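You operate a simulated robot arm through the tools that you are given. There is no shell and no other tool.

You are at the controls of a simulated robot arm. One attempt, no reset.

TASK
Vacuum the dust patch beside the grille with the orange nozzle.
Fine: open the NOZZLE damper and shut the other two; stand the nozzle back and switch the suction off. Set down upright: orange nozzle.
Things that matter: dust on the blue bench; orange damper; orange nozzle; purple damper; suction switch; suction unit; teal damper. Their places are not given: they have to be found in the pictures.

The check looks at the end state, three seconds after you hand in, the way a careful person would. Anything else that was tipped, shoved, dropped, spilled or broken makes it a failure.

THE ROBOT
A 7-joint arm with a two-finger parallel gripper, fixed in place. Base frame: the origin is on the floor under the middle of its stand, x ahead of it, y to its left, z up; the work surface is at about z = 850. Lengths are in mm, angles in degrees, forces in N, time in s.
It reaches about 1372 mm from its shoulder. Its first joint turns from -149.0 to 149.0 degrees. Payload 3.43 kg.
Tool frame: the origin (TCP) lies between the finger pads and is the grasp point; the fingertips stand 30 mm ahead of it; z points along the fingers, y is the line along which they close. The gripper opens to 94 mm. The fingers are 28 mm wide and 10 mm thick; the gripper's body (50 by 96 mm) begins 55 mm behind the TCP.
Orientation is that of the tool frame in the base frame, as [roll, pitch, yaw] about the fixed x, y, z axes, in that order (R = Rz(yaw) Ry(pitch) Rx(roll)). With the fingers straight down and closing along the base's y, the tool's x points along the base's -x, its y along +y and its z along -z.

THE INTERFACE
- The arm moves only by the tool play_rows. Its argument "increments" is a list of rows, each a list of 7 numbers: the opening in per cent of the stroke, from 0 (shut) to 100 (fully open), then the shift along the tool's x, y, z in mm, then the turn, a rotation vector about the tool's x, y, z in degrees. In form: [[gripper, x, y, z, ax, ay, az], ...]. A call has 1 to 20 rows; each row shifts and turns the commanded pose from where the row before left it, along the tool's axes as they then stand. Rows are played at 5 a second. More than 50 mm and 8.6 degrees between two rows, or a gripper value outside its range, and nothing of the call is played. Where a pose cannot be reached the arm comes as near as it can. A force on the tool above 60 N (or 10 N above the force at the start of the call, whichever is more), or a blocked arm, ends the call early, and 0.2 s more pass. Each finger travels about 45 mm/s and halts on what it meets, pressing with about 27 N; the grip force reading is that of the motor and also rises with nothing between the fingers. The clock runs only during rows and for 0.2 s after the last one: add rows that do not move to give the fingers time. The reply holds the time, the measured pose of the TCP, the force on the tool along the base axes, the opening and the grip force, in the units named above and with some noise, with the torque about the TCP (base axes, N m) and any sound that the robot's microphone picked up.
- Cameras (640 x 400 px; columns grow to the right, rows downward): "scene" is fixed at [399.9, -649.5, 1352.6]; the picture's right is [0.86, -0.50, 0.00], its down [-0.22, -0.37, -0.90] and it looks along [0.45, 0.78, -0.43] (base axes); focal length 329 px, centre (320, 200). "wrist" rides on the gripper at [76, 14, -103] in the tool frame; the picture's right is [-0.18, 0.98, 0.00], its down [-0.75, -0.14, -0.64] and it looks along [-0.63, -0.12, 0.77] (tool axes); focal length 243 px, centre (320, 200).
- get_image(camera): a new picture of that camera. It takes no simulated time.
- pixel_to_xyz(camera, pixels): for up to 12 pixels [column, row] of the newest picture of that camera ("zoom" is the newest enlarged one), the place [x, y, z] in the base frame of the surface seen there, good to about 2 mm. It takes no simulated time.
- enlarge(camera, box): a new picture of the part [left, top, right, bottom] of that camera's present view, enlarged. It takes no simulated time.
- sign_off(): hands the job in; it is judged then, once.

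Open the gripper and draw the arm clear of the work before you hand the job in, unless the task says otherwise.

The tools are called after "Call:" by a JSON object that holds its "api" and its "payload". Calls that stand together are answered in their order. play_rows: Moves the arm, as the interface text tells. Its arguments: {"type":"object","properties":{"increments":{"type":"array"}},"required":["increments"]} The other tools are called the same way: get_image (camera) takes a picture; pixel_to_xyz (camera, pixels) gives the place of the surface under pixels of a picture; enlarge (camera, box) takes an enlarged picture of a part of a camera's view; sign_off () hands the job in.

At the start:

```text
time_s: 0.0
tool_pos: [756.7, 253.8, 1103.4]
tool_rot: [-180.0, 0.0, 180.0]
contact_force: [-0.3, -0.2, -0.5]
wrist_torque: [0.02, 0.02, -0.03]
grip_width: 94.1
grasp_force: 0.1
```

scene: 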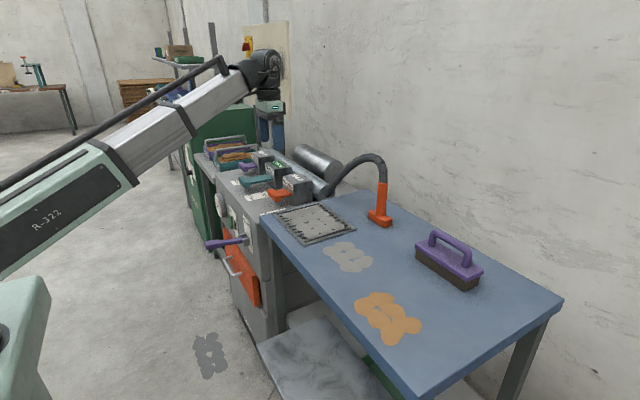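
wrist: 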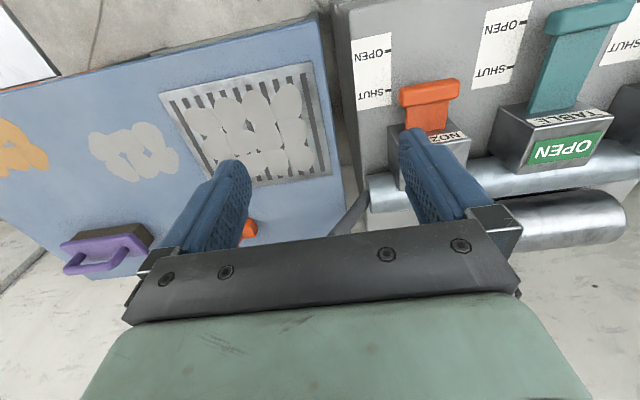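

I start by enlarging the scene around the suction unit (about 190-320, 130-310) and the bench, to read the labels.

Call:
{"api": "enlarge", "payload": {"camera": "scene", "box": [180, 130, 340, 230]}}

Call:
{"api": "enlarge", "payload": {"camera": "scene", "box": [180, 180, 340, 320]}}

Call:
{"api": "enlarge", "payload": {"camera": "wrist", "box": [320, 0, 640, 200]}}

Call:
{"api": "enlarge", "payload": {"camera": "scene", "box": [260, 140, 500, 350]}}

```text
4.00 times, centred on (260, 180) of scene
```

zoom: 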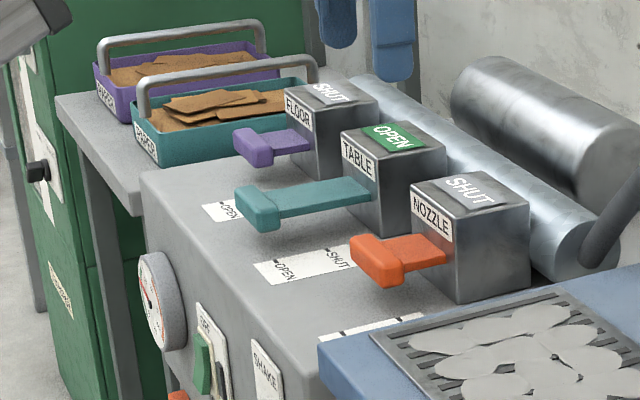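

```text
2.86 times, centred on (260, 250) of scene
```

zoom: 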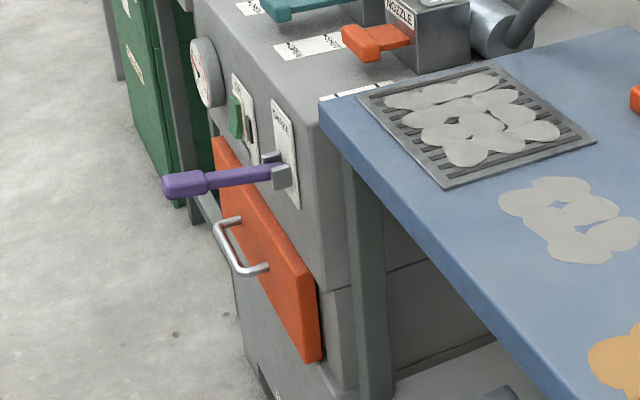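

```text
2.00 times, centred on (480, 100) of wrist
```

zoom: 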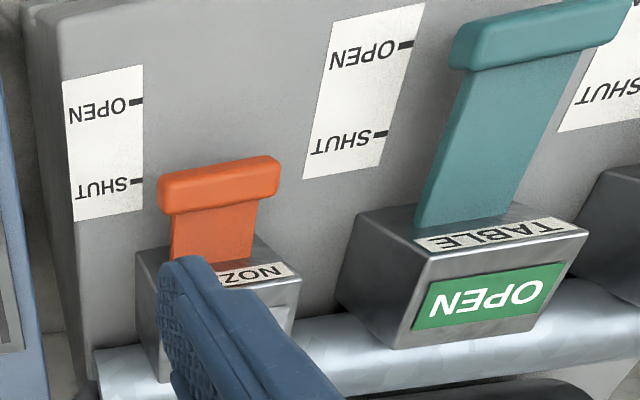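

```text
1.90 times, centred on (380, 245) of scene
```

zoom: 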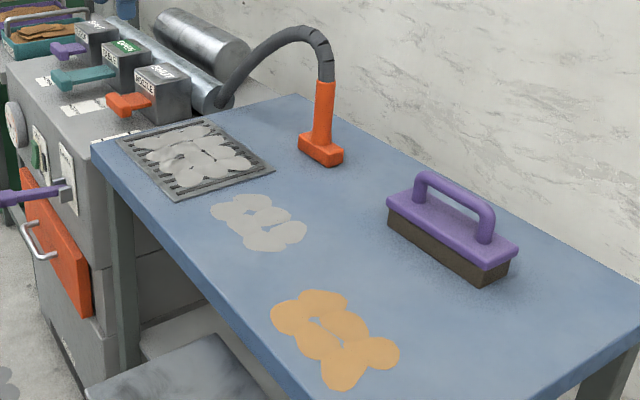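

The picture shows NOZZLE (orange) shut, TABLE (teal) open, FLOOR (purple) shut; a green rocker switch sits on the unit's front. Next I take a larger look at the switch and measure the dampers in the zoom.

Call:
{"api": "enlarge", "payload": {"camera": "scene", "box": [205, 185, 275, 255]}}

Call:
{"api": "pixel_to_xyz", "payload": {"camera": "zoom", "pixels": [[100, 100], [200, 100]]}}

Call:
{"api": "pixel_to_xyz", "payload": {"camera": "scene", "pixels": [[350, 257], [312, 222], [380, 217], [382, 190], [375, 160], [272, 193], [285, 192], [247, 182], [245, 166], [300, 180], [447, 262], [390, 318]]}}

```text
5.71 times, centred on (240, 220) of scene
```

zoom: 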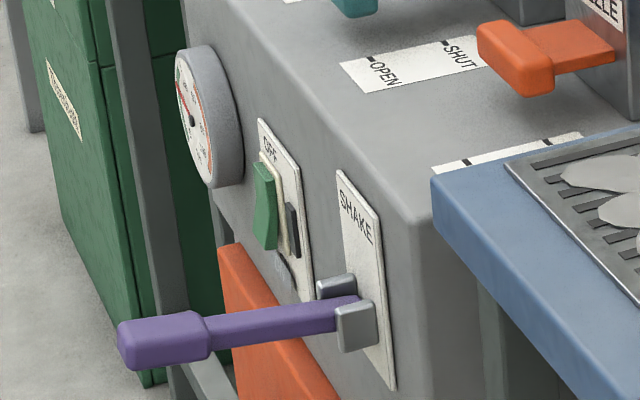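

```text
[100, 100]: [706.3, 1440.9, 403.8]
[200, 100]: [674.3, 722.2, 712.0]
```

```text
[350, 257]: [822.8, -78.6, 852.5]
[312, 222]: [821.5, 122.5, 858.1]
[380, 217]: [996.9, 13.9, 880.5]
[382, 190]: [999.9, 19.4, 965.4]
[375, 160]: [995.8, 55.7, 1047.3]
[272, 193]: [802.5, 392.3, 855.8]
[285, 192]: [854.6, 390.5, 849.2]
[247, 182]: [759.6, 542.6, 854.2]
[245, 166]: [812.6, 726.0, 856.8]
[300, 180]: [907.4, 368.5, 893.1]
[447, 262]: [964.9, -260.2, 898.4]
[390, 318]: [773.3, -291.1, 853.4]
```

The switch plate reads OFF at its top with a green paddle; I need exact places. I measure switch, gauge, plates and shake lever in this zoom.

Call:
{"api": "pixel_to_xyz", "payload": {"camera": "zoom", "pixels": [[264, 175], [264, 205], [266, 240], [293, 215], [293, 245], [272, 150], [300, 290], [355, 205], [160, 340], [345, 325], [205, 120], [330, 200]]}}

Call:
{"api": "enlarge", "payload": {"camera": "scene", "box": [230, 200, 265, 235]}}

```text
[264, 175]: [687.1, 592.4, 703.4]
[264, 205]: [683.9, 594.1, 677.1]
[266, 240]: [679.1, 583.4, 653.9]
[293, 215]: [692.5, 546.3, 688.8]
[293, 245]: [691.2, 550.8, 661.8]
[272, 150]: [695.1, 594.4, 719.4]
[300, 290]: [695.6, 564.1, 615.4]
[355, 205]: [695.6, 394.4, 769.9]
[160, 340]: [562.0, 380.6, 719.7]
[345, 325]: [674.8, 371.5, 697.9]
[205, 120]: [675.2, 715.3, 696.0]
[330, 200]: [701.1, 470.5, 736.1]
```

```text
11.43 times, centred on (248, 218) of scene
```

zoom: 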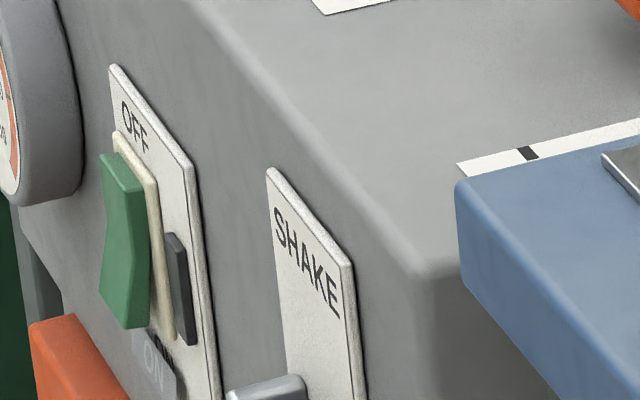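

The rocker's top (OFF) seems pressed in (x 687 at the top, 679 at the bottom), so suction looks off. Now I measure the dampers on the wrist picture: orange bar (400-460, 80-105), stem (425,118), teal bar (590,15), scale marks.

Call:
{"api": "pixel_to_xyz", "payload": {"camera": "wrist", "pixels": [[402, 98], [430, 92], [458, 85], [430, 105], [425, 120], [390, 93], [390, 51], [550, 22], [590, 17], [625, 8], [560, 80], [440, 138]]}}

Call:
{"api": "pixel_to_xyz", "payload": {"camera": "wrist", "pixels": [[512, 66], [522, 22], [510, 110], [590, 110], [565, 150], [600, 60], [130, 150], [250, 230], [300, 70], [320, 20], [345, 20], [420, 20]]}}

Call:
{"api": "enlarge", "payload": {"camera": "scene", "box": [230, 145, 320, 210]}}

```text
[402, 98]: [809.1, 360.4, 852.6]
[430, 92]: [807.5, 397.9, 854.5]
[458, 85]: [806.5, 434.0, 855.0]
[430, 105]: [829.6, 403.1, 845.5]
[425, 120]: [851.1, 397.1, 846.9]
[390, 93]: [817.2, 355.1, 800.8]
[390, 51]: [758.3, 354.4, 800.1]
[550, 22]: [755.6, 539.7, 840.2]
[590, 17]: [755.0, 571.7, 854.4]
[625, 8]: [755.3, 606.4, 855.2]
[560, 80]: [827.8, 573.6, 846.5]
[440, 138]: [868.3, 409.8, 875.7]
```

```text
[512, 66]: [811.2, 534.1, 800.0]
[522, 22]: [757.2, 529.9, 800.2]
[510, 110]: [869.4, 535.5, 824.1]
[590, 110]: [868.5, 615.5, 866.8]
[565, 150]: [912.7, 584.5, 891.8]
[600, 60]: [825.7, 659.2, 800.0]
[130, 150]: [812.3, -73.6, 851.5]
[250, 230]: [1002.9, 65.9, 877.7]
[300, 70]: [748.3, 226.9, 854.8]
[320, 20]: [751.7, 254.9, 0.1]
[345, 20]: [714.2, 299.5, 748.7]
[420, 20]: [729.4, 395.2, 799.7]
```

```text
6.15 times, centred on (275, 178) of scene
```

zoom: 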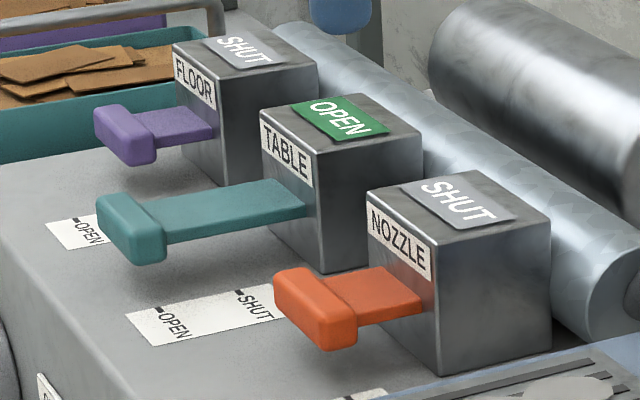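

Both bars are about 78 mm wide along y, 20 thick, z up to 855, and the stroke between marks is about 56 mm along -x. I look closer at the nozzle and the bars for exact edges.

Call:
{"api": "enlarge", "payload": {"camera": "scene", "box": [330, 145, 410, 240]}}

Call:
{"api": "pixel_to_xyz", "payload": {"camera": "scene", "pixels": [[369, 219], [376, 226], [391, 224], [383, 213], [377, 210], [387, 210], [378, 195], [386, 195], [379, 184], [387, 184], [383, 203], [370, 213]]}}

Call:
{"api": "enlarge", "payload": {"camera": "wrist", "box": [380, 60, 500, 140]}}

Call:
{"api": "pixel_to_xyz", "payload": {"camera": "zoom", "pixels": [[110, 170], [112, 200], [425, 110], [425, 140], [260, 145], [150, 260], [380, 240], [260, 200], [260, 230], [260, 280], [115, 230], [420, 170]]}}

```text
4.21 times, centred on (370, 192) of scene
```

zoom: 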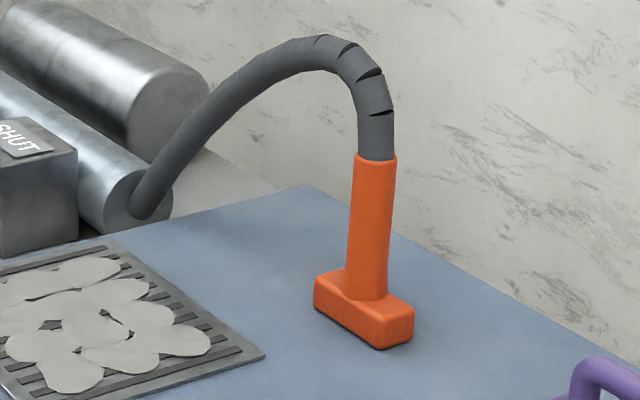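

```text
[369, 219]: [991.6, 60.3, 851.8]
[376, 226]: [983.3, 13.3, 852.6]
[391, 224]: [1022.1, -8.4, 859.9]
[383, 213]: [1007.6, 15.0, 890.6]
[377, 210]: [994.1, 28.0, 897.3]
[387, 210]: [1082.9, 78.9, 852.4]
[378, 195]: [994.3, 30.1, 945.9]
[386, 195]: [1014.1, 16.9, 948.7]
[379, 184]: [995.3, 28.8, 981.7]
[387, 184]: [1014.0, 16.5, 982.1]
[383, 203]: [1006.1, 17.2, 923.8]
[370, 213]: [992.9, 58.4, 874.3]
```

```text
5.00 times, centred on (440, 100) of wrist
```

zoom: 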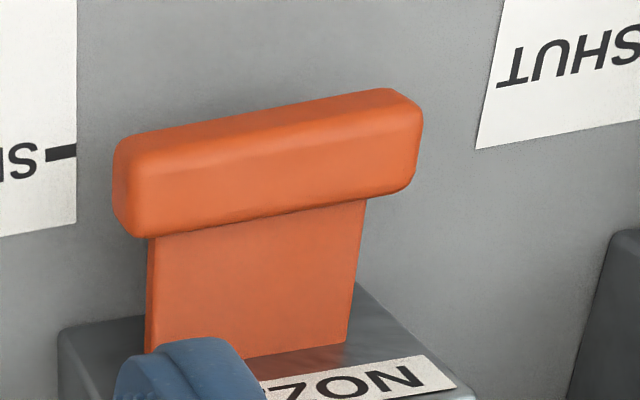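

```text
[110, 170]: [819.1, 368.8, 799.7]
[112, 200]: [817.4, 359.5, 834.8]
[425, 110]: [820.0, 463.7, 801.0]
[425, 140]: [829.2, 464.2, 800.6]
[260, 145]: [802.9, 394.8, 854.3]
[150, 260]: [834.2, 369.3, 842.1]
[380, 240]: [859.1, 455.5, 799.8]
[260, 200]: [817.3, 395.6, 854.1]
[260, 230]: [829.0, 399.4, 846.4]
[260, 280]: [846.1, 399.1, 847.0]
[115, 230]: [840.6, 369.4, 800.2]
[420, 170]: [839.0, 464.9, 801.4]
```

Orange bar spans x 793–818, y 359–436, centre about (806, 397), top z 855. I move over it, staying at z 950 with the gripper open, fingers closing along y.

Call:
{"api": "play_rows", "payload": {"increments": [[100, -8.2, 23.9, 25.6, 0, 0, 0], [100, -8.2, 23.9, 25.6, 0, 0, 0], [100, -8.2, 23.9, 25.6, 0, 0, 0], [100, -8.2, 23.9, 25.6, 0, 0, 0], [100, -8.2, 23.9, 25.6, 0, 0, 0], [100, -8.2, 23.9, 25.6, 0, 0, 0], [100, 0, 0, 0, 0, 0, 0]]}}

Call:
{"api": "get_image", "payload": {"camera": "wrist"}}

Call:
{"api": "get_image", "payload": {"camera": "scene"}}

```text
time_s: 1.6
tool_pos: [804.3, 396.3, 949.2]
tool_rot: [179.9, 0.0, -180.0]
contact_force: [0.3, -0.1, -1.1]
wrist_torque: [-0.01, -0.03, -0.02]
grip_width: 93.9
grasp_force: 0.1
```

```text
taken
```

wrist: 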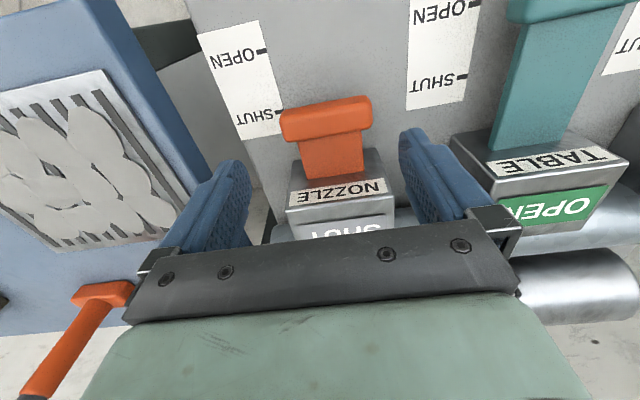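

```text
taken
```

scene: 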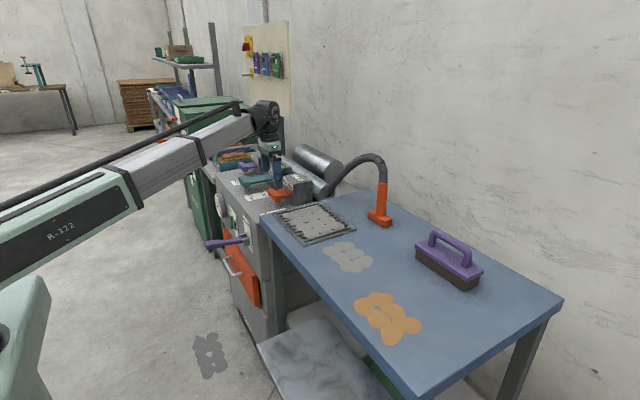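

The bar appears between the fingers at (281–371, 95–140). I check its edges once more from this nearer view before descending.

Call:
{"api": "pixel_to_xyz", "payload": {"camera": "wrist", "pixels": [[283, 122], [284, 112], [369, 104], [369, 115], [326, 104], [327, 118], [327, 130], [330, 150], [510, 10], [505, 15], [570, 8], [540, 90]]}}

```text
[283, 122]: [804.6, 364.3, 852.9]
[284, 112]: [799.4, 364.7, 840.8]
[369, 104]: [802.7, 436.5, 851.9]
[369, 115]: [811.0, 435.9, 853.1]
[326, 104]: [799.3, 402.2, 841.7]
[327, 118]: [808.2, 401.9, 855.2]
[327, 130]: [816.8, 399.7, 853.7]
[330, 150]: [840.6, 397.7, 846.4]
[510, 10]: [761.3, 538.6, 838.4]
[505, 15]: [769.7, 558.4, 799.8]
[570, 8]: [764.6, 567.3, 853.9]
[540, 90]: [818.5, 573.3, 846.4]
```

The bar spans y about 362–438 and x 799–819, so I centre on (808, 399) and lower to z 846 (tips at 816, 16 above the unit's top).

Call:
{"api": "play_rows", "payload": {"increments": [[100, -1.9, 1.4, 25, 0, 0, 0], [100, -1.8, 1.3, 25, 0, 0, 0], [100, 0, 0, 20, 0, 0, 0], [100, 0, 0, 17, 0, 0, 0], [100, 0, 0, 16, 0, 0, 0], [100, 0, 0, 0, 0, 0, 0]]}}

Call:
{"api": "get_image", "payload": {"camera": "wrist"}}

Call:
{"api": "enlarge", "payload": {"camera": "scene", "box": [230, 145, 320, 210]}}

```text
time_s: 3.0
tool_pos: [809.7, 398.0, 847.4]
tool_rot: [-179.9, -0.1, -180.0]
contact_force: [-1.1, 0.6, 0.2]
wrist_torque: [0.0, 0.01, -0.01]
grip_width: 93.9
grasp_force: 0.1
```

```text
taken
```

wrist: 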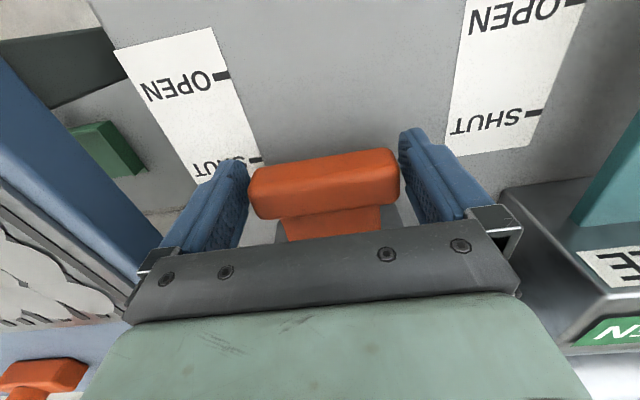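

```text
6.15 times, centred on (275, 178) of scene
```

zoom: 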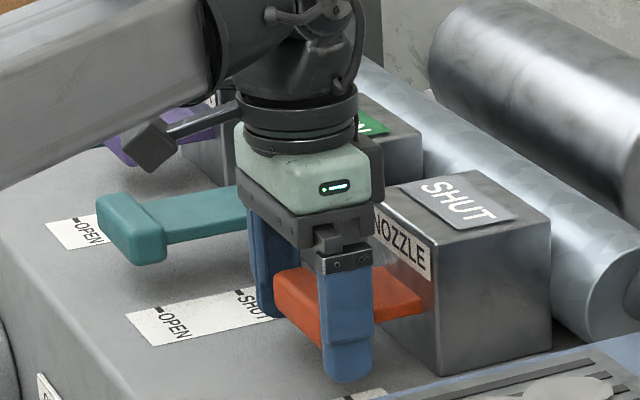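

The bar at (250–400, 150–215) lies squarely between the fingers. I close on it gently.

Call:
{"api": "play_rows", "payload": {"increments": [[85, 0, 0, 0, 0, 0, 0], [75, 0, 0, 0, 0, 0, 0], [65, 0, 0, 0, 0, 0, 0], [65, 0, 0, 0, 0, 0, 0]]}}

```text
time_s: 4.0
tool_pos: [809.6, 399.8, 847.5]
tool_rot: [179.9, 0.0, -179.9]
contact_force: [1.1, 15.1, -2.9]
wrist_torque: [0.44, 0.0, 0.26]
grip_width: 84.4
grasp_force: 45.1
```

The fingers hold at 84 mm with a 15 N push toward +y, so the bar's centre is a little further along +y. I shift 1.5 mm that way and then draw along -x in small steps.

Call:
{"api": "play_rows", "payload": {"increments": [[65, 0, 1.5, 0, 0, 0, 0], [65, 4, 0, 0, 0, 0, 0], [65, 6, 0, 0, 0, 0, 0], [65, 6, 0, 0, 0, 0, 0]]}}

Call:
{"api": "get_image", "payload": {"camera": "wrist"}}

```text
time_s: 5.0
tool_pos: [792.8, 400.4, 846.4]
tool_rot: [180.0, -0.1, -180.0]
contact_force: [0.9, 7.3, -5.8]
wrist_torque: [1.13, -0.29, 0.64]
grip_width: 84.6
grasp_force: 45.1
```

```text
taken
```

wrist: 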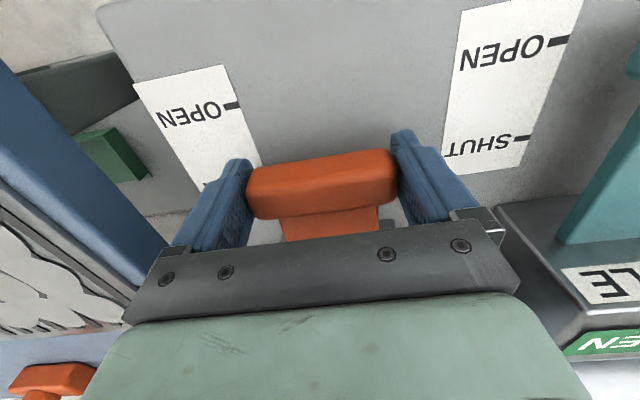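

The bar follows the gripper (17 mm so far) with little force. I continue pulling toward the OPEN mark, watching for a stop.

Call:
{"api": "play_rows", "payload": {"increments": [[65, 7, 0, 0, 0, 0, 0], [65, 7, 0, 0, 0, 0, 0], [65, 7, 0, 0, 0, 0, 0], [65, 7, 0, 0, 0, 0, 0], [65, 5, 0, 0, 0, 0, 0], [65, 0, 0, 0, 0, 0, 0]]}}

Call:
{"api": "get_image", "payload": {"camera": "wrist"}}

Call:
{"api": "enlarge", "payload": {"camera": "scene", "box": [230, 145, 320, 210]}}

```text
time_s: 6.4
tool_pos: [761.2, 399.4, 847.6]
tool_rot: [-179.9, 0.0, -180.0]
contact_force: [0.3, 2.1, -17.1]
wrist_torque: [-0.09, -0.74, 0.34]
grip_width: 84.5
grasp_force: 45.3
```

```text
taken
```

wrist: 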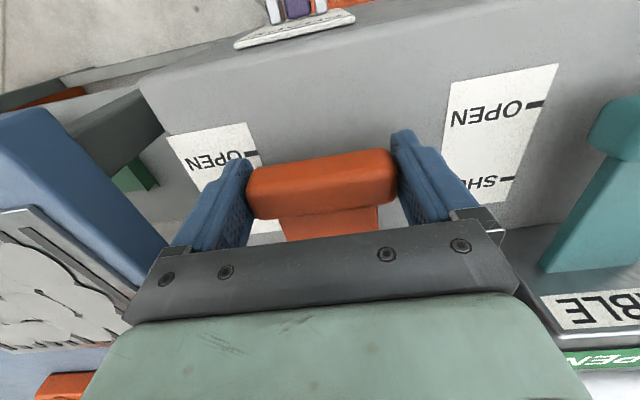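

```text
6.15 times, centred on (275, 178) of scene
```

zoom: 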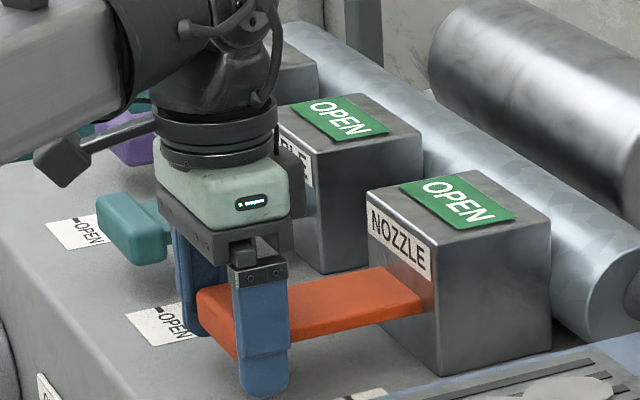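

The NOZZLE flag has turned green OPEN; the bar centre is at about 760. I pull a few more mm to be on the stop.

Call:
{"api": "play_rows", "payload": {"increments": [[65, 2, 0, 0, 0, 0, 0], [65, 2, 0, 0, 0, 0, 0], [65, 2, 0, 0, 0, 0, 0], [65, 0, 0, 0, 0, 0, 0]]}}

```text
time_s: 7.4
tool_pos: [754.6, 400.2, 846.9]
tool_rot: [-179.9, 0.0, -180.0]
contact_force: [2.0, -1.6, -16.1]
wrist_torque: [-0.33, 0.46, -0.03]
grip_width: 84.5
grasp_force: 44.8
```

The bar has moved 55 mm without hitting a stop. I open the fingers and lift clear, then compare it with the teal bar.

Call:
{"api": "play_rows", "payload": {"increments": [[100, 0, 0, 0, 0, 0, 0], [100, 0, 0, 0, 0, 0, 0], [100, 0, 0, -20, 0, 0, 0], [100, 0, 0, -30, 0, 0, 0], [100, 0, 0, -30, 0, 0, 0], [100, 0, 20, -20, 0, 0, 0], [100, 0, 30, 0, 0, 0, 0], [100, 0, 30, 0, 0, 0, 0], [100, 0, 0, 0, 0, 0, 0]]}}

Call:
{"api": "get_image", "payload": {"camera": "wrist"}}

Call:
{"api": "enlarge", "payload": {"camera": "scene", "box": [230, 145, 320, 210]}}

```text
time_s: 9.4
tool_pos: [754.6, 480.7, 946.8]
tool_rot: [179.9, 0.0, 179.9]
contact_force: [-0.1, -0.9, 0.7]
wrist_torque: [0.0, 0.01, 0.0]
grip_width: 93.9
grasp_force: 0.0
```

```text
taken
```

wrist: 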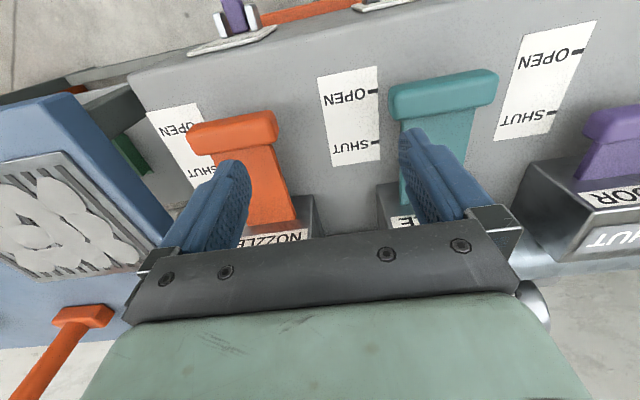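

```text
6.15 times, centred on (275, 178) of scene
```

zoom: 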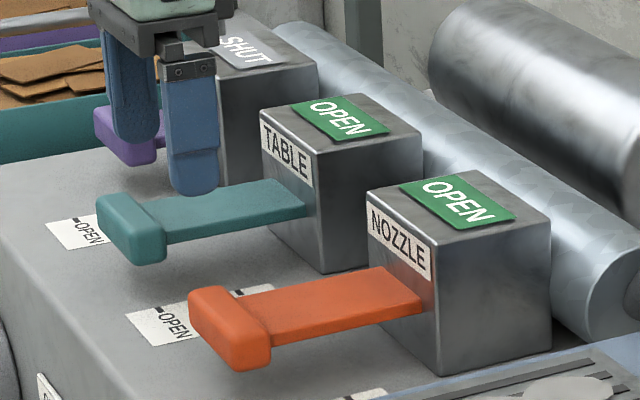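

Both bars now look alike; I measure the orange bar (190–277, 110–150), the teal bar (390–497, 70–115) and the purple bar (600, 120) for comparison.

Call:
{"api": "pixel_to_xyz", "payload": {"camera": "wrist", "pixels": [[233, 122], [234, 137], [445, 82], [446, 97], [393, 95], [394, 105], [496, 82], [494, 92], [192, 135], [276, 122], [620, 115], [445, 150]]}}

Call:
{"api": "pixel_to_xyz", "payload": {"camera": "zoom", "pixels": [[230, 315], [135, 215], [205, 290], [110, 200], [230, 350], [130, 245]]}}

```text
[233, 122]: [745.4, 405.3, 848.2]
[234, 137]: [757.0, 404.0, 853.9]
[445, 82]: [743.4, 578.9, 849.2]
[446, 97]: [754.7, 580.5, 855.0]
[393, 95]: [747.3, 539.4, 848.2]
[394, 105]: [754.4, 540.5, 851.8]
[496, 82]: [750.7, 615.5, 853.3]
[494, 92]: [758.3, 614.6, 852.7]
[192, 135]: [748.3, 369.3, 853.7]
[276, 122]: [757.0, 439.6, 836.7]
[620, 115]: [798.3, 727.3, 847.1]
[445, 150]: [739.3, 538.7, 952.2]
```

```text
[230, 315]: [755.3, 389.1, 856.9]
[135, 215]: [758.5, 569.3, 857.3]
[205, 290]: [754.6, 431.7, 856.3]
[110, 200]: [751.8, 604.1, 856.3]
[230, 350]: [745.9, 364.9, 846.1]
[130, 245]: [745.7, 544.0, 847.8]
```

The orange bar now stands exactly like the teal one did (centre x about 755). Now I move over the teal bar, centre about (755, 575), and lower to z 847.

Call:
{"api": "play_rows", "payload": {"increments": [[100, 0, 32, 0, 0, 0, 0], [100, 0, 32, 0, 0, 0, 0], [100, 0, 30.5, 0, 0, 0, 0], [100, 0, 0, 25, 0, 0, 0], [100, 0, 0, 25, 0, 0, 0], [100, 0, 0, 20, 0, 0, 0], [100, 0, 0, 15, 0, 0, 0], [100, 0, 0, 14.5, 0, 0, 0], [100, 0, 0, 0, 0, 0, 0]]}}

Call:
{"api": "get_image", "payload": {"camera": "wrist"}}

```text
time_s: 11.4
tool_pos: [754.0, 575.9, 847.3]
tool_rot: [179.9, 0.0, 179.9]
contact_force: [-0.1, 2.2, 0.4]
wrist_torque: [-0.01, -0.03, 0.07]
grip_width: 94.1
grasp_force: 0.0
```

```text
taken
```

wrist: 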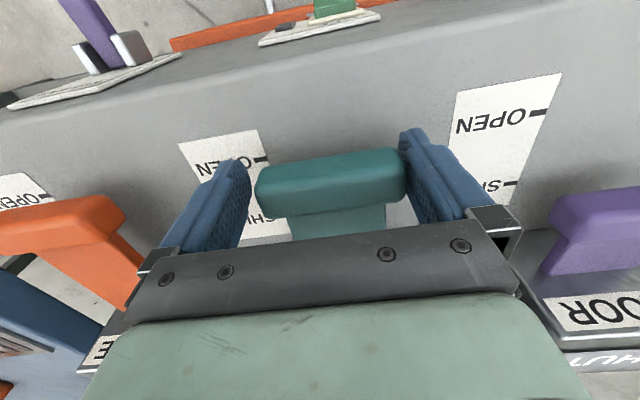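

The teal bar (255–407) sits a bit toward the right finger, so I shift 2.5 mm along +y and close.

Call:
{"api": "play_rows", "payload": {"increments": [[100, 0, 2.5, 0, 0, 0, 0], [85, 0, 0, 0, 0, 0, 0], [75, 0, 0, 0, 0, 0, 0], [65, 0, 0, 0, 0, 0, 0], [65, 0, 0, 0, 0, 0, 0]]}}

```text
time_s: 12.6
tool_pos: [753.3, 579.4, 847.1]
tool_rot: [179.9, 0.0, -179.9]
contact_force: [2.6, 26.6, -0.7]
wrist_torque: [0.36, 0.17, 0.2]
grip_width: 84.2
grasp_force: 45.3
```

There is a 27 N push toward +y, so I relieve it with another 2 mm and then push along +x.

Call:
{"api": "play_rows", "payload": {"increments": [[65, 0, 2, 0, 0, 0, 0], [65, 0, 0, 0, 0, 0, 0], [65, -4, 0, 0, 0, 0, 0], [65, -6, 0, 0, 0, 0, 0]]}}

```text
time_s: 13.6
tool_pos: [763.9, 579.4, 848.1]
tool_rot: [-179.9, -0.1, -179.9]
contact_force: [-0.2, 18.0, 1.5]
wrist_torque: [1.04, -0.24, 0.7]
grip_width: 84.3
grasp_force: 45.5
```

The bar slides easily; y force is still +18 N so I add 1 mm and continue to about x 808.

Call:
{"api": "play_rows", "payload": {"increments": [[65, -7, 1, 0, 0, 0, 0], [65, -7, 0.5, 0, 0, 0, 0], [65, -7, 0, 0, 0, 0, 0], [65, -7, 0, 0, 0, 0, 0], [65, -7, 0, 0, 0, 0, 0], [65, -6, 0, 0, 0, 0, 0], [65, -3, 0, 0, 0, 0, 0], [65, 0, 0, 0, 0, 0, 0]]}}

Call:
{"api": "get_image", "payload": {"camera": "wrist"}}

Call:
{"api": "enlarge", "payload": {"camera": "scene", "box": [230, 145, 320, 210]}}

```text
time_s: 15.4
tool_pos: [808.9, 579.6, 847.2]
tool_rot: [-179.9, 0.0, 179.9]
contact_force: [-0.6, -2.4, 2.7]
wrist_torque: [-1.03, 0.44, 0.09]
grip_width: 84.5
grasp_force: 45.2
```

```text
taken
```

wrist: 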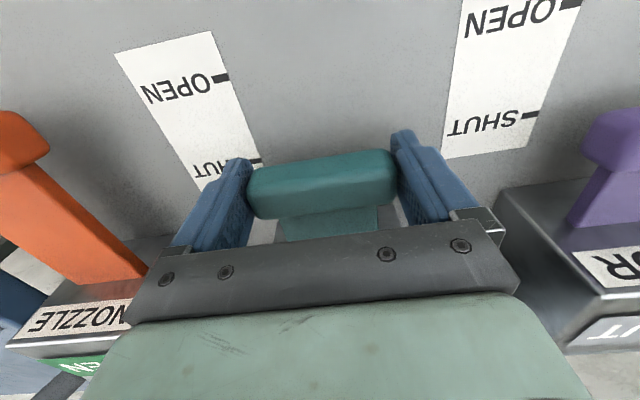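

```text
6.15 times, centred on (275, 178) of scene
```

zoom: 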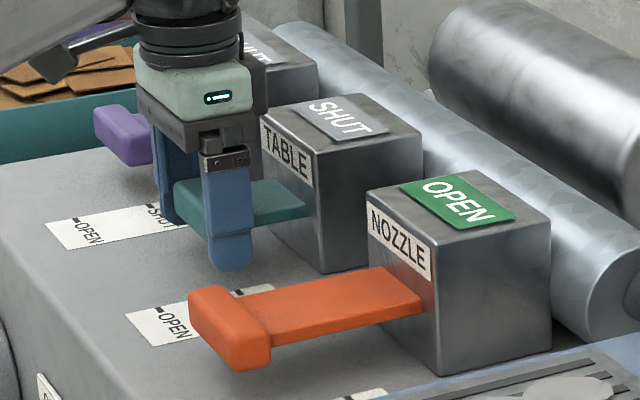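

TABLE now shows SHUT, NOZZLE OPEN. I release, lift away and compare the three bars.

Call:
{"api": "play_rows", "payload": {"increments": [[100, 0, 0, 0, 0, 0, 0], [100, 0, 0, 0, 0, 0, 0], [100, 0, 0, -20, 0, 0, 0], [100, 0, 0, -30, 0, 0, 0], [100, 0, 0, -30, 0, 0, 0], [100, 0, 0, -30, 0, 0, 0], [100, 25, 0, -10, 0, 0, 0], [100, 25, 0, 0, 0, 0, 0], [100, 0, 0, 0, 0, 0, 0]]}}

Call:
{"api": "get_image", "payload": {"camera": "wrist"}}

Call:
{"api": "enlarge", "payload": {"camera": "scene", "box": [230, 145, 320, 210]}}

```text
time_s: 17.4
tool_pos: [758.2, 580.1, 968.0]
tool_rot: [179.9, 0.1, 180.0]
contact_force: [0.3, 0.8, -0.3]
wrist_torque: [-0.03, 0.0, -0.02]
grip_width: 94.1
grasp_force: 0.1
```

```text
taken
```

wrist: 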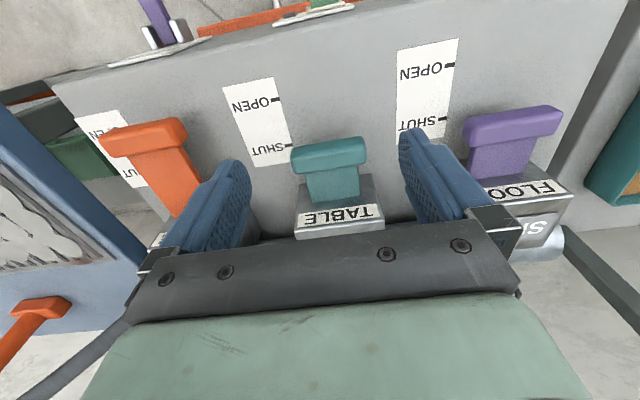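

```text
6.15 times, centred on (275, 178) of scene
```

zoom: 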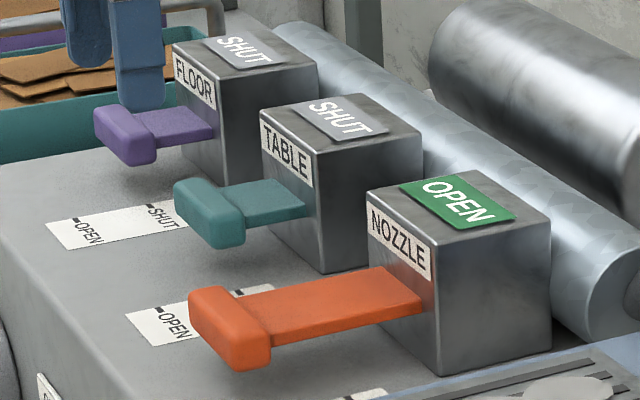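

Call:
{"api": "pixel_to_xyz", "payload": {"camera": "wrist", "pixels": [[329, 145], [330, 158], [512, 115], [513, 128], [145, 130], [146, 145], [512, 150], [332, 180]]}}

Call:
{"api": "pixel_to_xyz", "payload": {"camera": "zoom", "pixels": [[205, 190], [215, 195], [120, 115], [130, 120], [215, 300]]}}

```text
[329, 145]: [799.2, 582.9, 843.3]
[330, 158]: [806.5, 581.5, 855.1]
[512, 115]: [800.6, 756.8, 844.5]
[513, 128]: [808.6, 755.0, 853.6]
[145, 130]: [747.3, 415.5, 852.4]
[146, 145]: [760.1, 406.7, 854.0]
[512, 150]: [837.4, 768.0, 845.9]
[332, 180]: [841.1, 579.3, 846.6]
```

```text
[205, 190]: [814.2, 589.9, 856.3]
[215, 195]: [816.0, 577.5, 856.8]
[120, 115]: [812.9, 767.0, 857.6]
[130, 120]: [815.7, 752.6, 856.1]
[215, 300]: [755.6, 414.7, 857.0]
```

Teal matches the purple bar's shut position. Next the switch near (684, 590, 678): I back off along -x, close the fingers and tilt the tool 45° forward so the wrist camera faces the panel.

Call:
{"api": "play_rows", "payload": {"increments": [[60, 40, 0, 0, 0, 0, 0], [20, 40, 0, 0, 0, 0, 0], [0, 40, 0, 0, 0, 0, 0], [0, 40, 0, 0, 0, 0, 0], [0, 40, 0, 0, 0, 0, 0], [0, 0, 0, 0, 0, -7.5, 0], [0, 0, 0, 0, 0, -7.5, 0], [0, 0, 0, 0, 0, -7.5, 0], [0, 0, 0, 0, 0, -7.5, 0], [0, 0, 0, 0, 0, -7.5, 0], [0, 0, 0, 0, 0, -7.5, 0], [0, 0, 0, 0, 0, 0, 0]]}}

Call:
{"api": "get_image", "payload": {"camera": "wrist"}}

Call:
{"api": "get_image", "payload": {"camera": "scene"}}

```text
time_s: 20.0
tool_pos: [558.5, 581.4, 967.7]
tool_rot: [-180.0, 45.1, 180.0]
contact_force: [-0.6, 1.1, -0.2]
wrist_torque: [0.02, 0.01, -0.02]
grip_width: 0.0
grasp_force: 27.0
```

```text
taken
```

wrist: 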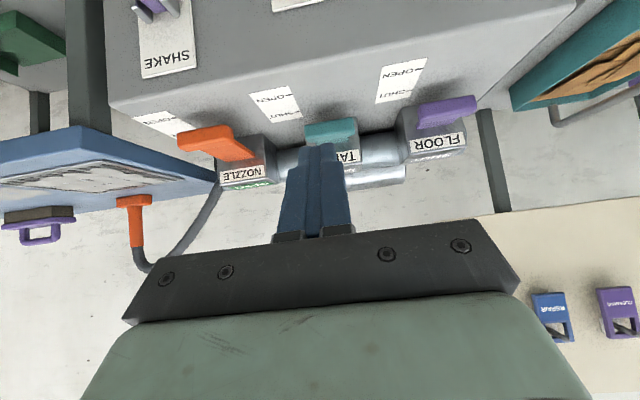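

```text
taken
```

scene: 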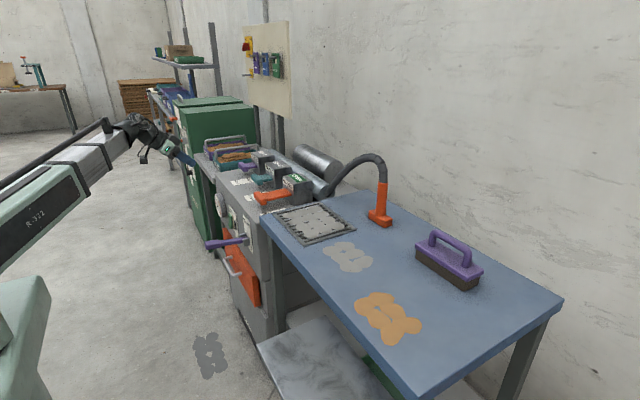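

The wrist picture is upside down (front panel at the top, SHAKE plate at (170,40)). I lower the tool 200 mm straight down to face the switch.

Call:
{"api": "play_rows", "payload": {"increments": [[0, 28.3, 0, 28.3, 0, 0, 0], [0, 28.3, 0, 28.3, 0, 0, 0], [0, 28.3, 0, 28.3, 0, 0, 0], [0, 28.3, 0, 28.3, 0, 0, 0], [0, 28.3, 0, 28.3, 0, 0, 0], [0, 0, 0, 0, 0, 0, 0]]}}

Call:
{"api": "get_image", "payload": {"camera": "wrist"}}

```text
time_s: 21.4
tool_pos: [558.0, 580.7, 767.2]
tool_rot: [180.0, 45.0, 179.9]
contact_force: [0.5, -0.4, 0.5]
wrist_torque: [0.01, 0.02, 0.0]
grip_width: 0.0
grasp_force: 26.9
```

```text
taken
```

wrist: 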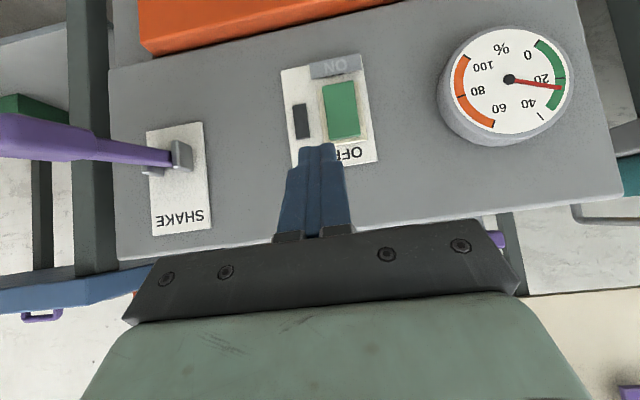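

The switch plate is at (280–375, 55–165); ON is at the lower-z end, OFF at the upper. I enlarge and measure it.

Call:
{"api": "enlarge", "payload": {"camera": "wrist", "box": [260, 40, 400, 180]}}

Call:
{"api": "pixel_to_xyz", "payload": {"camera": "wrist", "pixels": [[341, 88], [342, 97], [343, 108], [344, 118], [345, 130], [345, 138], [326, 110], [357, 108], [301, 120], [335, 68], [290, 75], [372, 158]]}}

```text
2.86 times, centred on (330, 110) of wrist
```

zoom: 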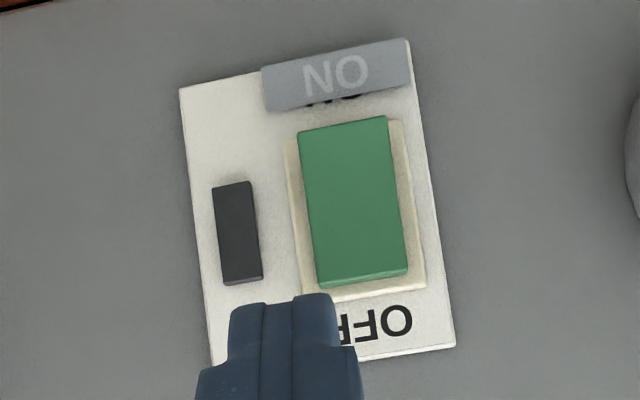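

```text
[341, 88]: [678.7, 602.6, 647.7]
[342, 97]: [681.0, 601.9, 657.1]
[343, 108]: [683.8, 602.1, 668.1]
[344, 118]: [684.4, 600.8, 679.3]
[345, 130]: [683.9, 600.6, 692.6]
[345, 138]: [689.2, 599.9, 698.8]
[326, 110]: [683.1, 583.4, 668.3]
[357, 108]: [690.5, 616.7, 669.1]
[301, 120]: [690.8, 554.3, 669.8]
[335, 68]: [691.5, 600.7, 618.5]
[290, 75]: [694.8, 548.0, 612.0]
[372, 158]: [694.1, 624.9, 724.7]
```

The rocker spans z 645–700, y about 583–617, its lower end (ON) sticking out at x 679. I bring the closed fingertips in front of its lower end, stopping about 17 mm short.

Call:
{"api": "play_rows", "payload": {"increments": [[0, 4.5, 3.9, 24.9, 0, 0, 0], [0, 4.5, 3.9, 24.9, 0, 0, 0], [0, 4.5, 3.9, 24.9, 0, 0, 0], [0, 4.5, 3.9, 24.9, 0, 0, 0], [0, 4.5, 3.9, 24.9, 0, 0, 0], [0, 0, 0, 0, 0, 0, 0]]}}

Call:
{"api": "get_image", "payload": {"camera": "wrist"}}

Call:
{"api": "enlarge", "payload": {"camera": "scene", "box": [130, 150, 290, 270]}}

```text
time_s: 22.8
tool_pos: [630.2, 601.0, 664.6]
tool_rot: [180.0, 44.9, -180.0]
contact_force: [0.6, 0.0, -0.1]
wrist_torque: [0.04, 0.0, 0.0]
grip_width: 0.1
grasp_force: 26.2
```

```text
taken
```

wrist: 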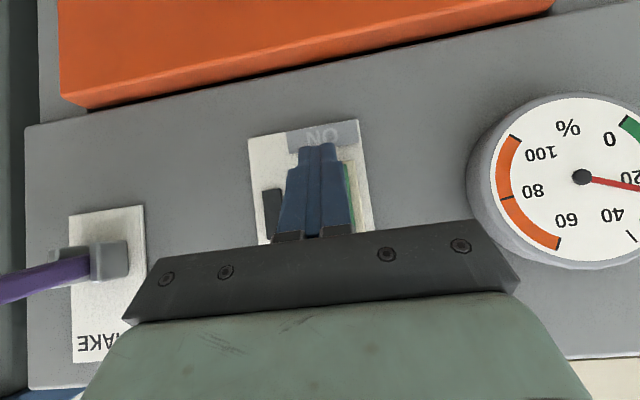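

```text
3.33 times, centred on (210, 210) of scene
```

zoom: 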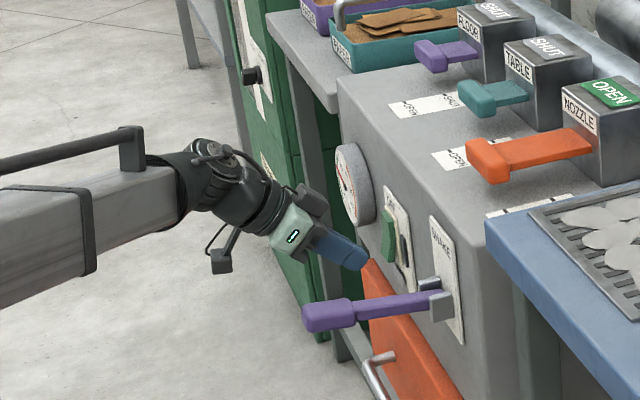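

The fingertips are in front of the lower half of the rocker with nothing in the way. I push along +x, slowly once near contact.

Call:
{"api": "play_rows", "payload": {"increments": [[0, -7, 0, 7, 0, 0, 0], [0, -4.2, 0, 4.2, 0, 0, 0], [0, -2.1, 0, 2.1, 0, 0, 0], [0, -2.1, 0, 2.1, 0, 0, 0], [0, 0, 0, 0, 0, 0, 0]]}}

Call:
{"api": "enlarge", "payload": {"camera": "scene", "box": [205, 180, 275, 250]}}

Call:
{"api": "enlarge", "payload": {"camera": "wrist", "box": [230, 100, 400, 240]}}

```text
time_s: 24.0
tool_pos: [651.3, 600.7, 664.1]
tool_rot: [-179.9, 45.0, 180.0]
contact_force: [-8.0, -1.4, 1.2]
wrist_torque: [-0.03, 0.06, 0.0]
grip_width: 0.0
grasp_force: 26.8
```

```text
5.71 times, centred on (240, 215) of scene
```

zoom: 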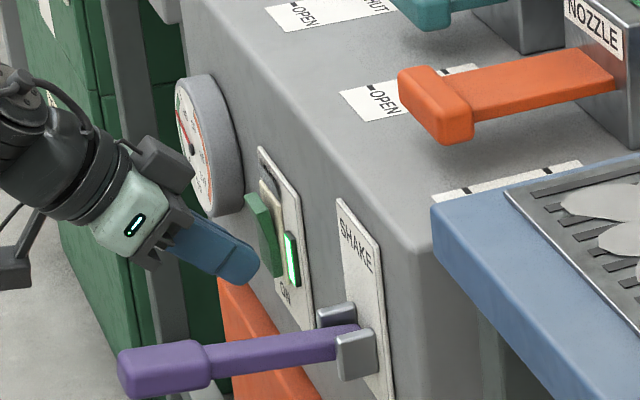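

```text
2.86 times, centred on (315, 170) of wrist
```

zoom: 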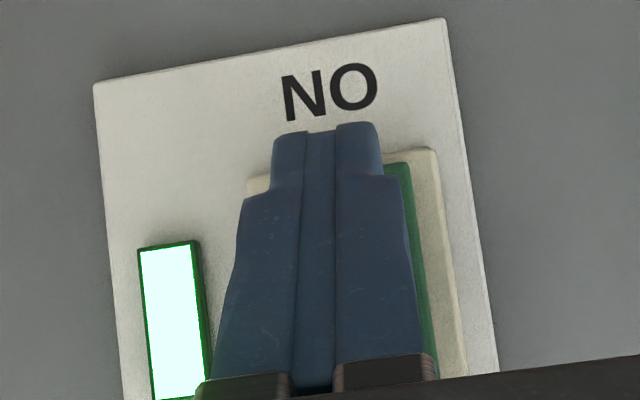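

The pilot lamp is lit and the rocker's lower end is in: suction is on. I draw back 60 mm and rise to about z 1100.

Call:
{"api": "play_rows", "payload": {"increments": [[0, 14, 0, -14, 0, 0, 0], [0, 28, 0, -28, 0, 0, 0], [0, -30.8, 0, -30.8, 0, 0, 0], [0, -30.8, 0, -30.8, 0, 0, 0], [0, -30.8, 0, -30.8, 0, 0, 0], [0, -30.8, 0, -30.8, 0, 0, 0], [0, -30.8, 0, -30.8, 0, 0, 0], [0, -30.8, 0, -30.8, 0, 0, 0], [0, -30.8, 0, -30.8, 0, 0, 0], [0, -30.8, 0, -30.8, 0, 0, 0], [0, -30.8, 0, -30.8, 0, 0, 0], [0, -30.8, 0, -30.8, 0, 0, 0], [0, 0, 0, 0, 0, 0, 0]]}}

Call:
{"api": "enlarge", "payload": {"camera": "scene", "box": [205, 180, 275, 250]}}

Call:
{"api": "get_image", "payload": {"camera": "scene"}}

```text
time_s: 26.8
tool_pos: [591.1, 599.5, 1100.1]
tool_rot: [-180.0, 45.0, -180.0]
contact_force: [0.5, 0.5, -0.2]
wrist_torque: [-0.02, 0.04, 0.0]
grip_width: 0.0
grasp_force: 26.9
```

```text
5.71 times, centred on (240, 215) of scene
```

zoom: 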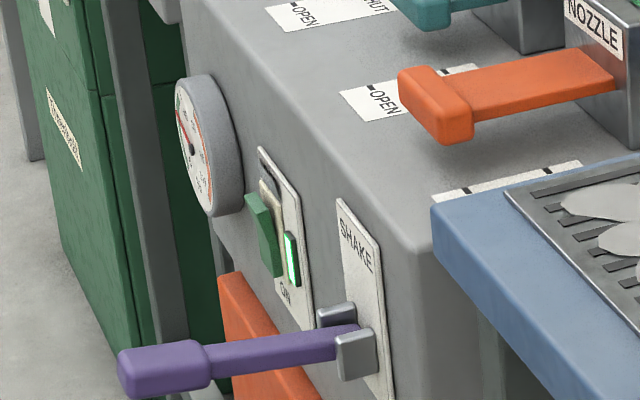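

```text
taken
```

scene: 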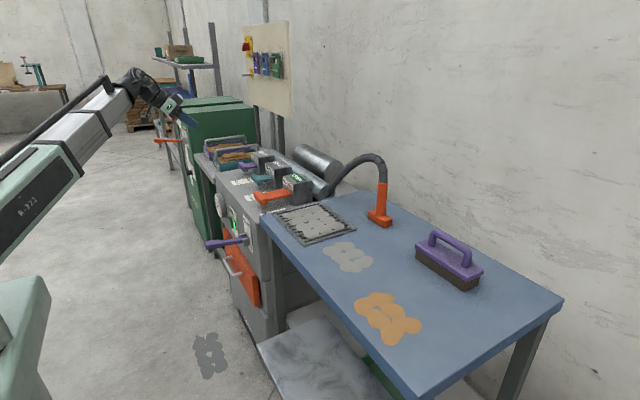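

The lamp stays lit. Before travelling I measure the dust patch outline and the nozzle foot in zooms.

Call:
{"api": "enlarge", "payload": {"camera": "scene", "box": [310, 230, 390, 280]}}

Call:
{"api": "pixel_to_xyz", "payload": {"camera": "zoom", "pixels": [[107, 125], [170, 85], [260, 85], [310, 130], [350, 190], [500, 200], [490, 285], [410, 335], [280, 315], [170, 195], [320, 200], [230, 150]]}}

Call:
{"api": "pixel_to_xyz", "payload": {"camera": "scene", "pixels": [[332, 192], [340, 176], [350, 165], [360, 159], [370, 156], [378, 160], [383, 170], [383, 180], [384, 227], [390, 222], [369, 217], [330, 196]]}}

```text
8.00 times, centred on (350, 255) of scene
```

zoom: 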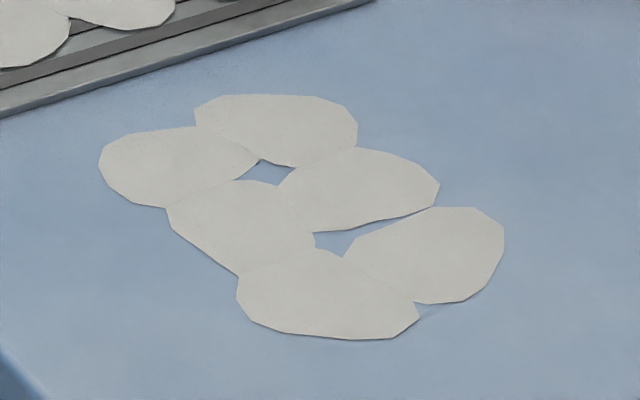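

```text
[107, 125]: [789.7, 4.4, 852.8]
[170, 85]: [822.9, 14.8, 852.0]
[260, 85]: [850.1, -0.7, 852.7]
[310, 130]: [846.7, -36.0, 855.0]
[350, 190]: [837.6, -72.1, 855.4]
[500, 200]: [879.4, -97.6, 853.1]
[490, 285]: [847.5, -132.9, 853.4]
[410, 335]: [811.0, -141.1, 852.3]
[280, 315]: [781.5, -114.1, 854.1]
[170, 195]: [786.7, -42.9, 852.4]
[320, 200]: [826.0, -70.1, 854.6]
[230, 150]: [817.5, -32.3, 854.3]
```

```text
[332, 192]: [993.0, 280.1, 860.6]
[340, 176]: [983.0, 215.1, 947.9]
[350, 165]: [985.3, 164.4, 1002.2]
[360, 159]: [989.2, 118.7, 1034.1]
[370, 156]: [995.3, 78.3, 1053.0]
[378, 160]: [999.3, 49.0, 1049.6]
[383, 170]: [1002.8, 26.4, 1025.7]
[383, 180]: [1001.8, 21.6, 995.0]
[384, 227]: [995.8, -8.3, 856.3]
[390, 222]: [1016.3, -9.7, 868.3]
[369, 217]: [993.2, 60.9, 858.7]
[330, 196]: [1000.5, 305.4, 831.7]
```

The patch covers x 776–882, y -148 to 12; the nozzle foot spans about x 990–1026, y -9 to 62, its neck at about (1008, 28). I travel over to (850, 28, 1100) and tilt to 60° so the wrist camera sees the nozzle.

Call:
{"api": "play_rows", "payload": {"increments": [[0, -13.1, -40.9, 13.1, 0, 0, 0], [10, -13.1, -40.9, 13.1, 0, 0, 0], [20, -13.1, -40.9, 13.1, 0, 0, 0], [40, -13.1, -40.9, 13.1, 0, 0, 0], [60, -13.1, -40.9, 13.1, 0, 0, 0], [70, -13.1, -40.9, 13.1, 0, 0, 0], [70, -13.1, -40.9, 13.1, 0, 0, 0], [70, -13.1, -40.9, 13.1, 0, 0, 0], [70, -13.1, -40.9, 13.1, 0, 0, 0], [70, -13.1, -40.9, 13.1, 0, 0, 0], [70, -13.1, -40.9, 13.1, 0, 0, 0], [70, -13.1, -40.9, 13.1, 0, 0, 0], [70, -13.1, -40.9, 13.1, 0, 0, 0], [70, -13.1, -40.9, 13.1, 0, 0, 0], [70, 0, 0, 0, 0, -7.5, 0], [70, 0, 0, 0, 0, -7.5, 0], [70, 0, 0, 0, 0, 0, 0]]}}

Call:
{"api": "get_image", "payload": {"camera": "wrist"}}

Call:
{"api": "get_image", "payload": {"camera": "scene"}}

```text
time_s: 30.4
tool_pos: [851.6, 28.3, 1099.5]
tool_rot: [180.0, 60.1, -180.0]
contact_force: [0.4, 0.9, -1.1]
wrist_torque: [0.0, -0.01, 0.01]
grip_width: 65.5
grasp_force: 0.0
```

```text
taken
```

wrist: 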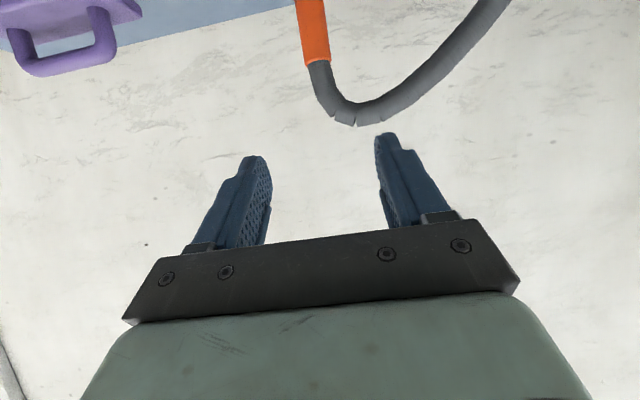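

```text
taken
```

scene: 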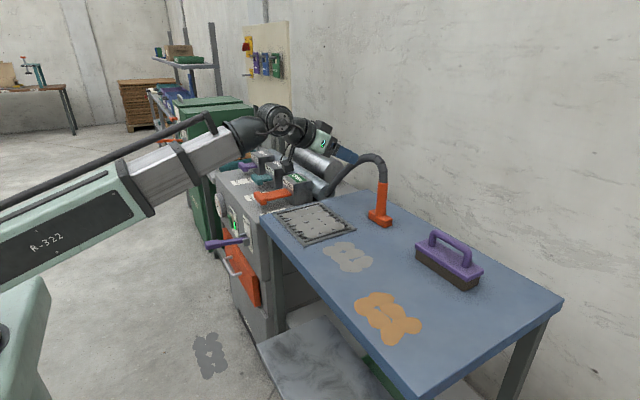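

The nozzle neck is visible at (312, 30). I lower to z about 945 in front of it, at x 872.

Call:
{"api": "play_rows", "payload": {"increments": [[70, 31, 0, 23.7, 0, 0, 0], [70, 31, 0, 23.7, 0, 0, 0], [70, 31, 0, 23.7, 0, 0, 0], [70, 31, 0, 23.7, 0, 0, 0], [70, 0, 0, 0, 0, 0, 0]]}}

Call:
{"api": "get_image", "payload": {"camera": "wrist"}}

Call:
{"api": "get_image", "payload": {"camera": "scene"}}

```text
time_s: 31.6
tool_pos: [872.6, 27.8, 945.0]
tool_rot: [179.9, 60.0, 179.9]
contact_force: [0.3, -0.7, 0.9]
wrist_torque: [0.01, -0.02, 0.04]
grip_width: 66.0
grasp_force: 0.0
```

```text
taken
```

wrist: 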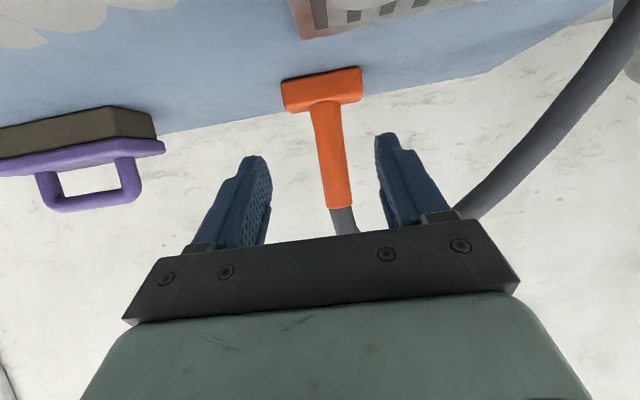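

```text
taken
```

scene: 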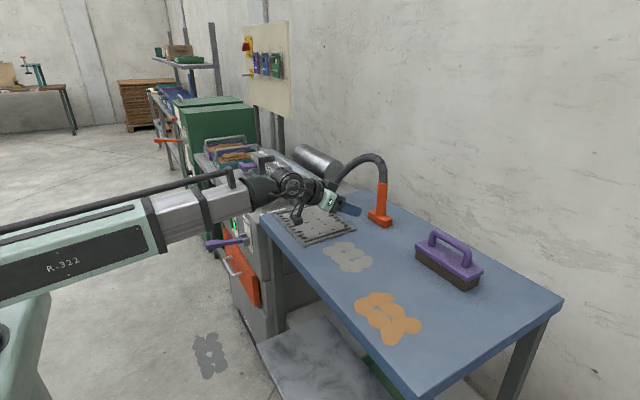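

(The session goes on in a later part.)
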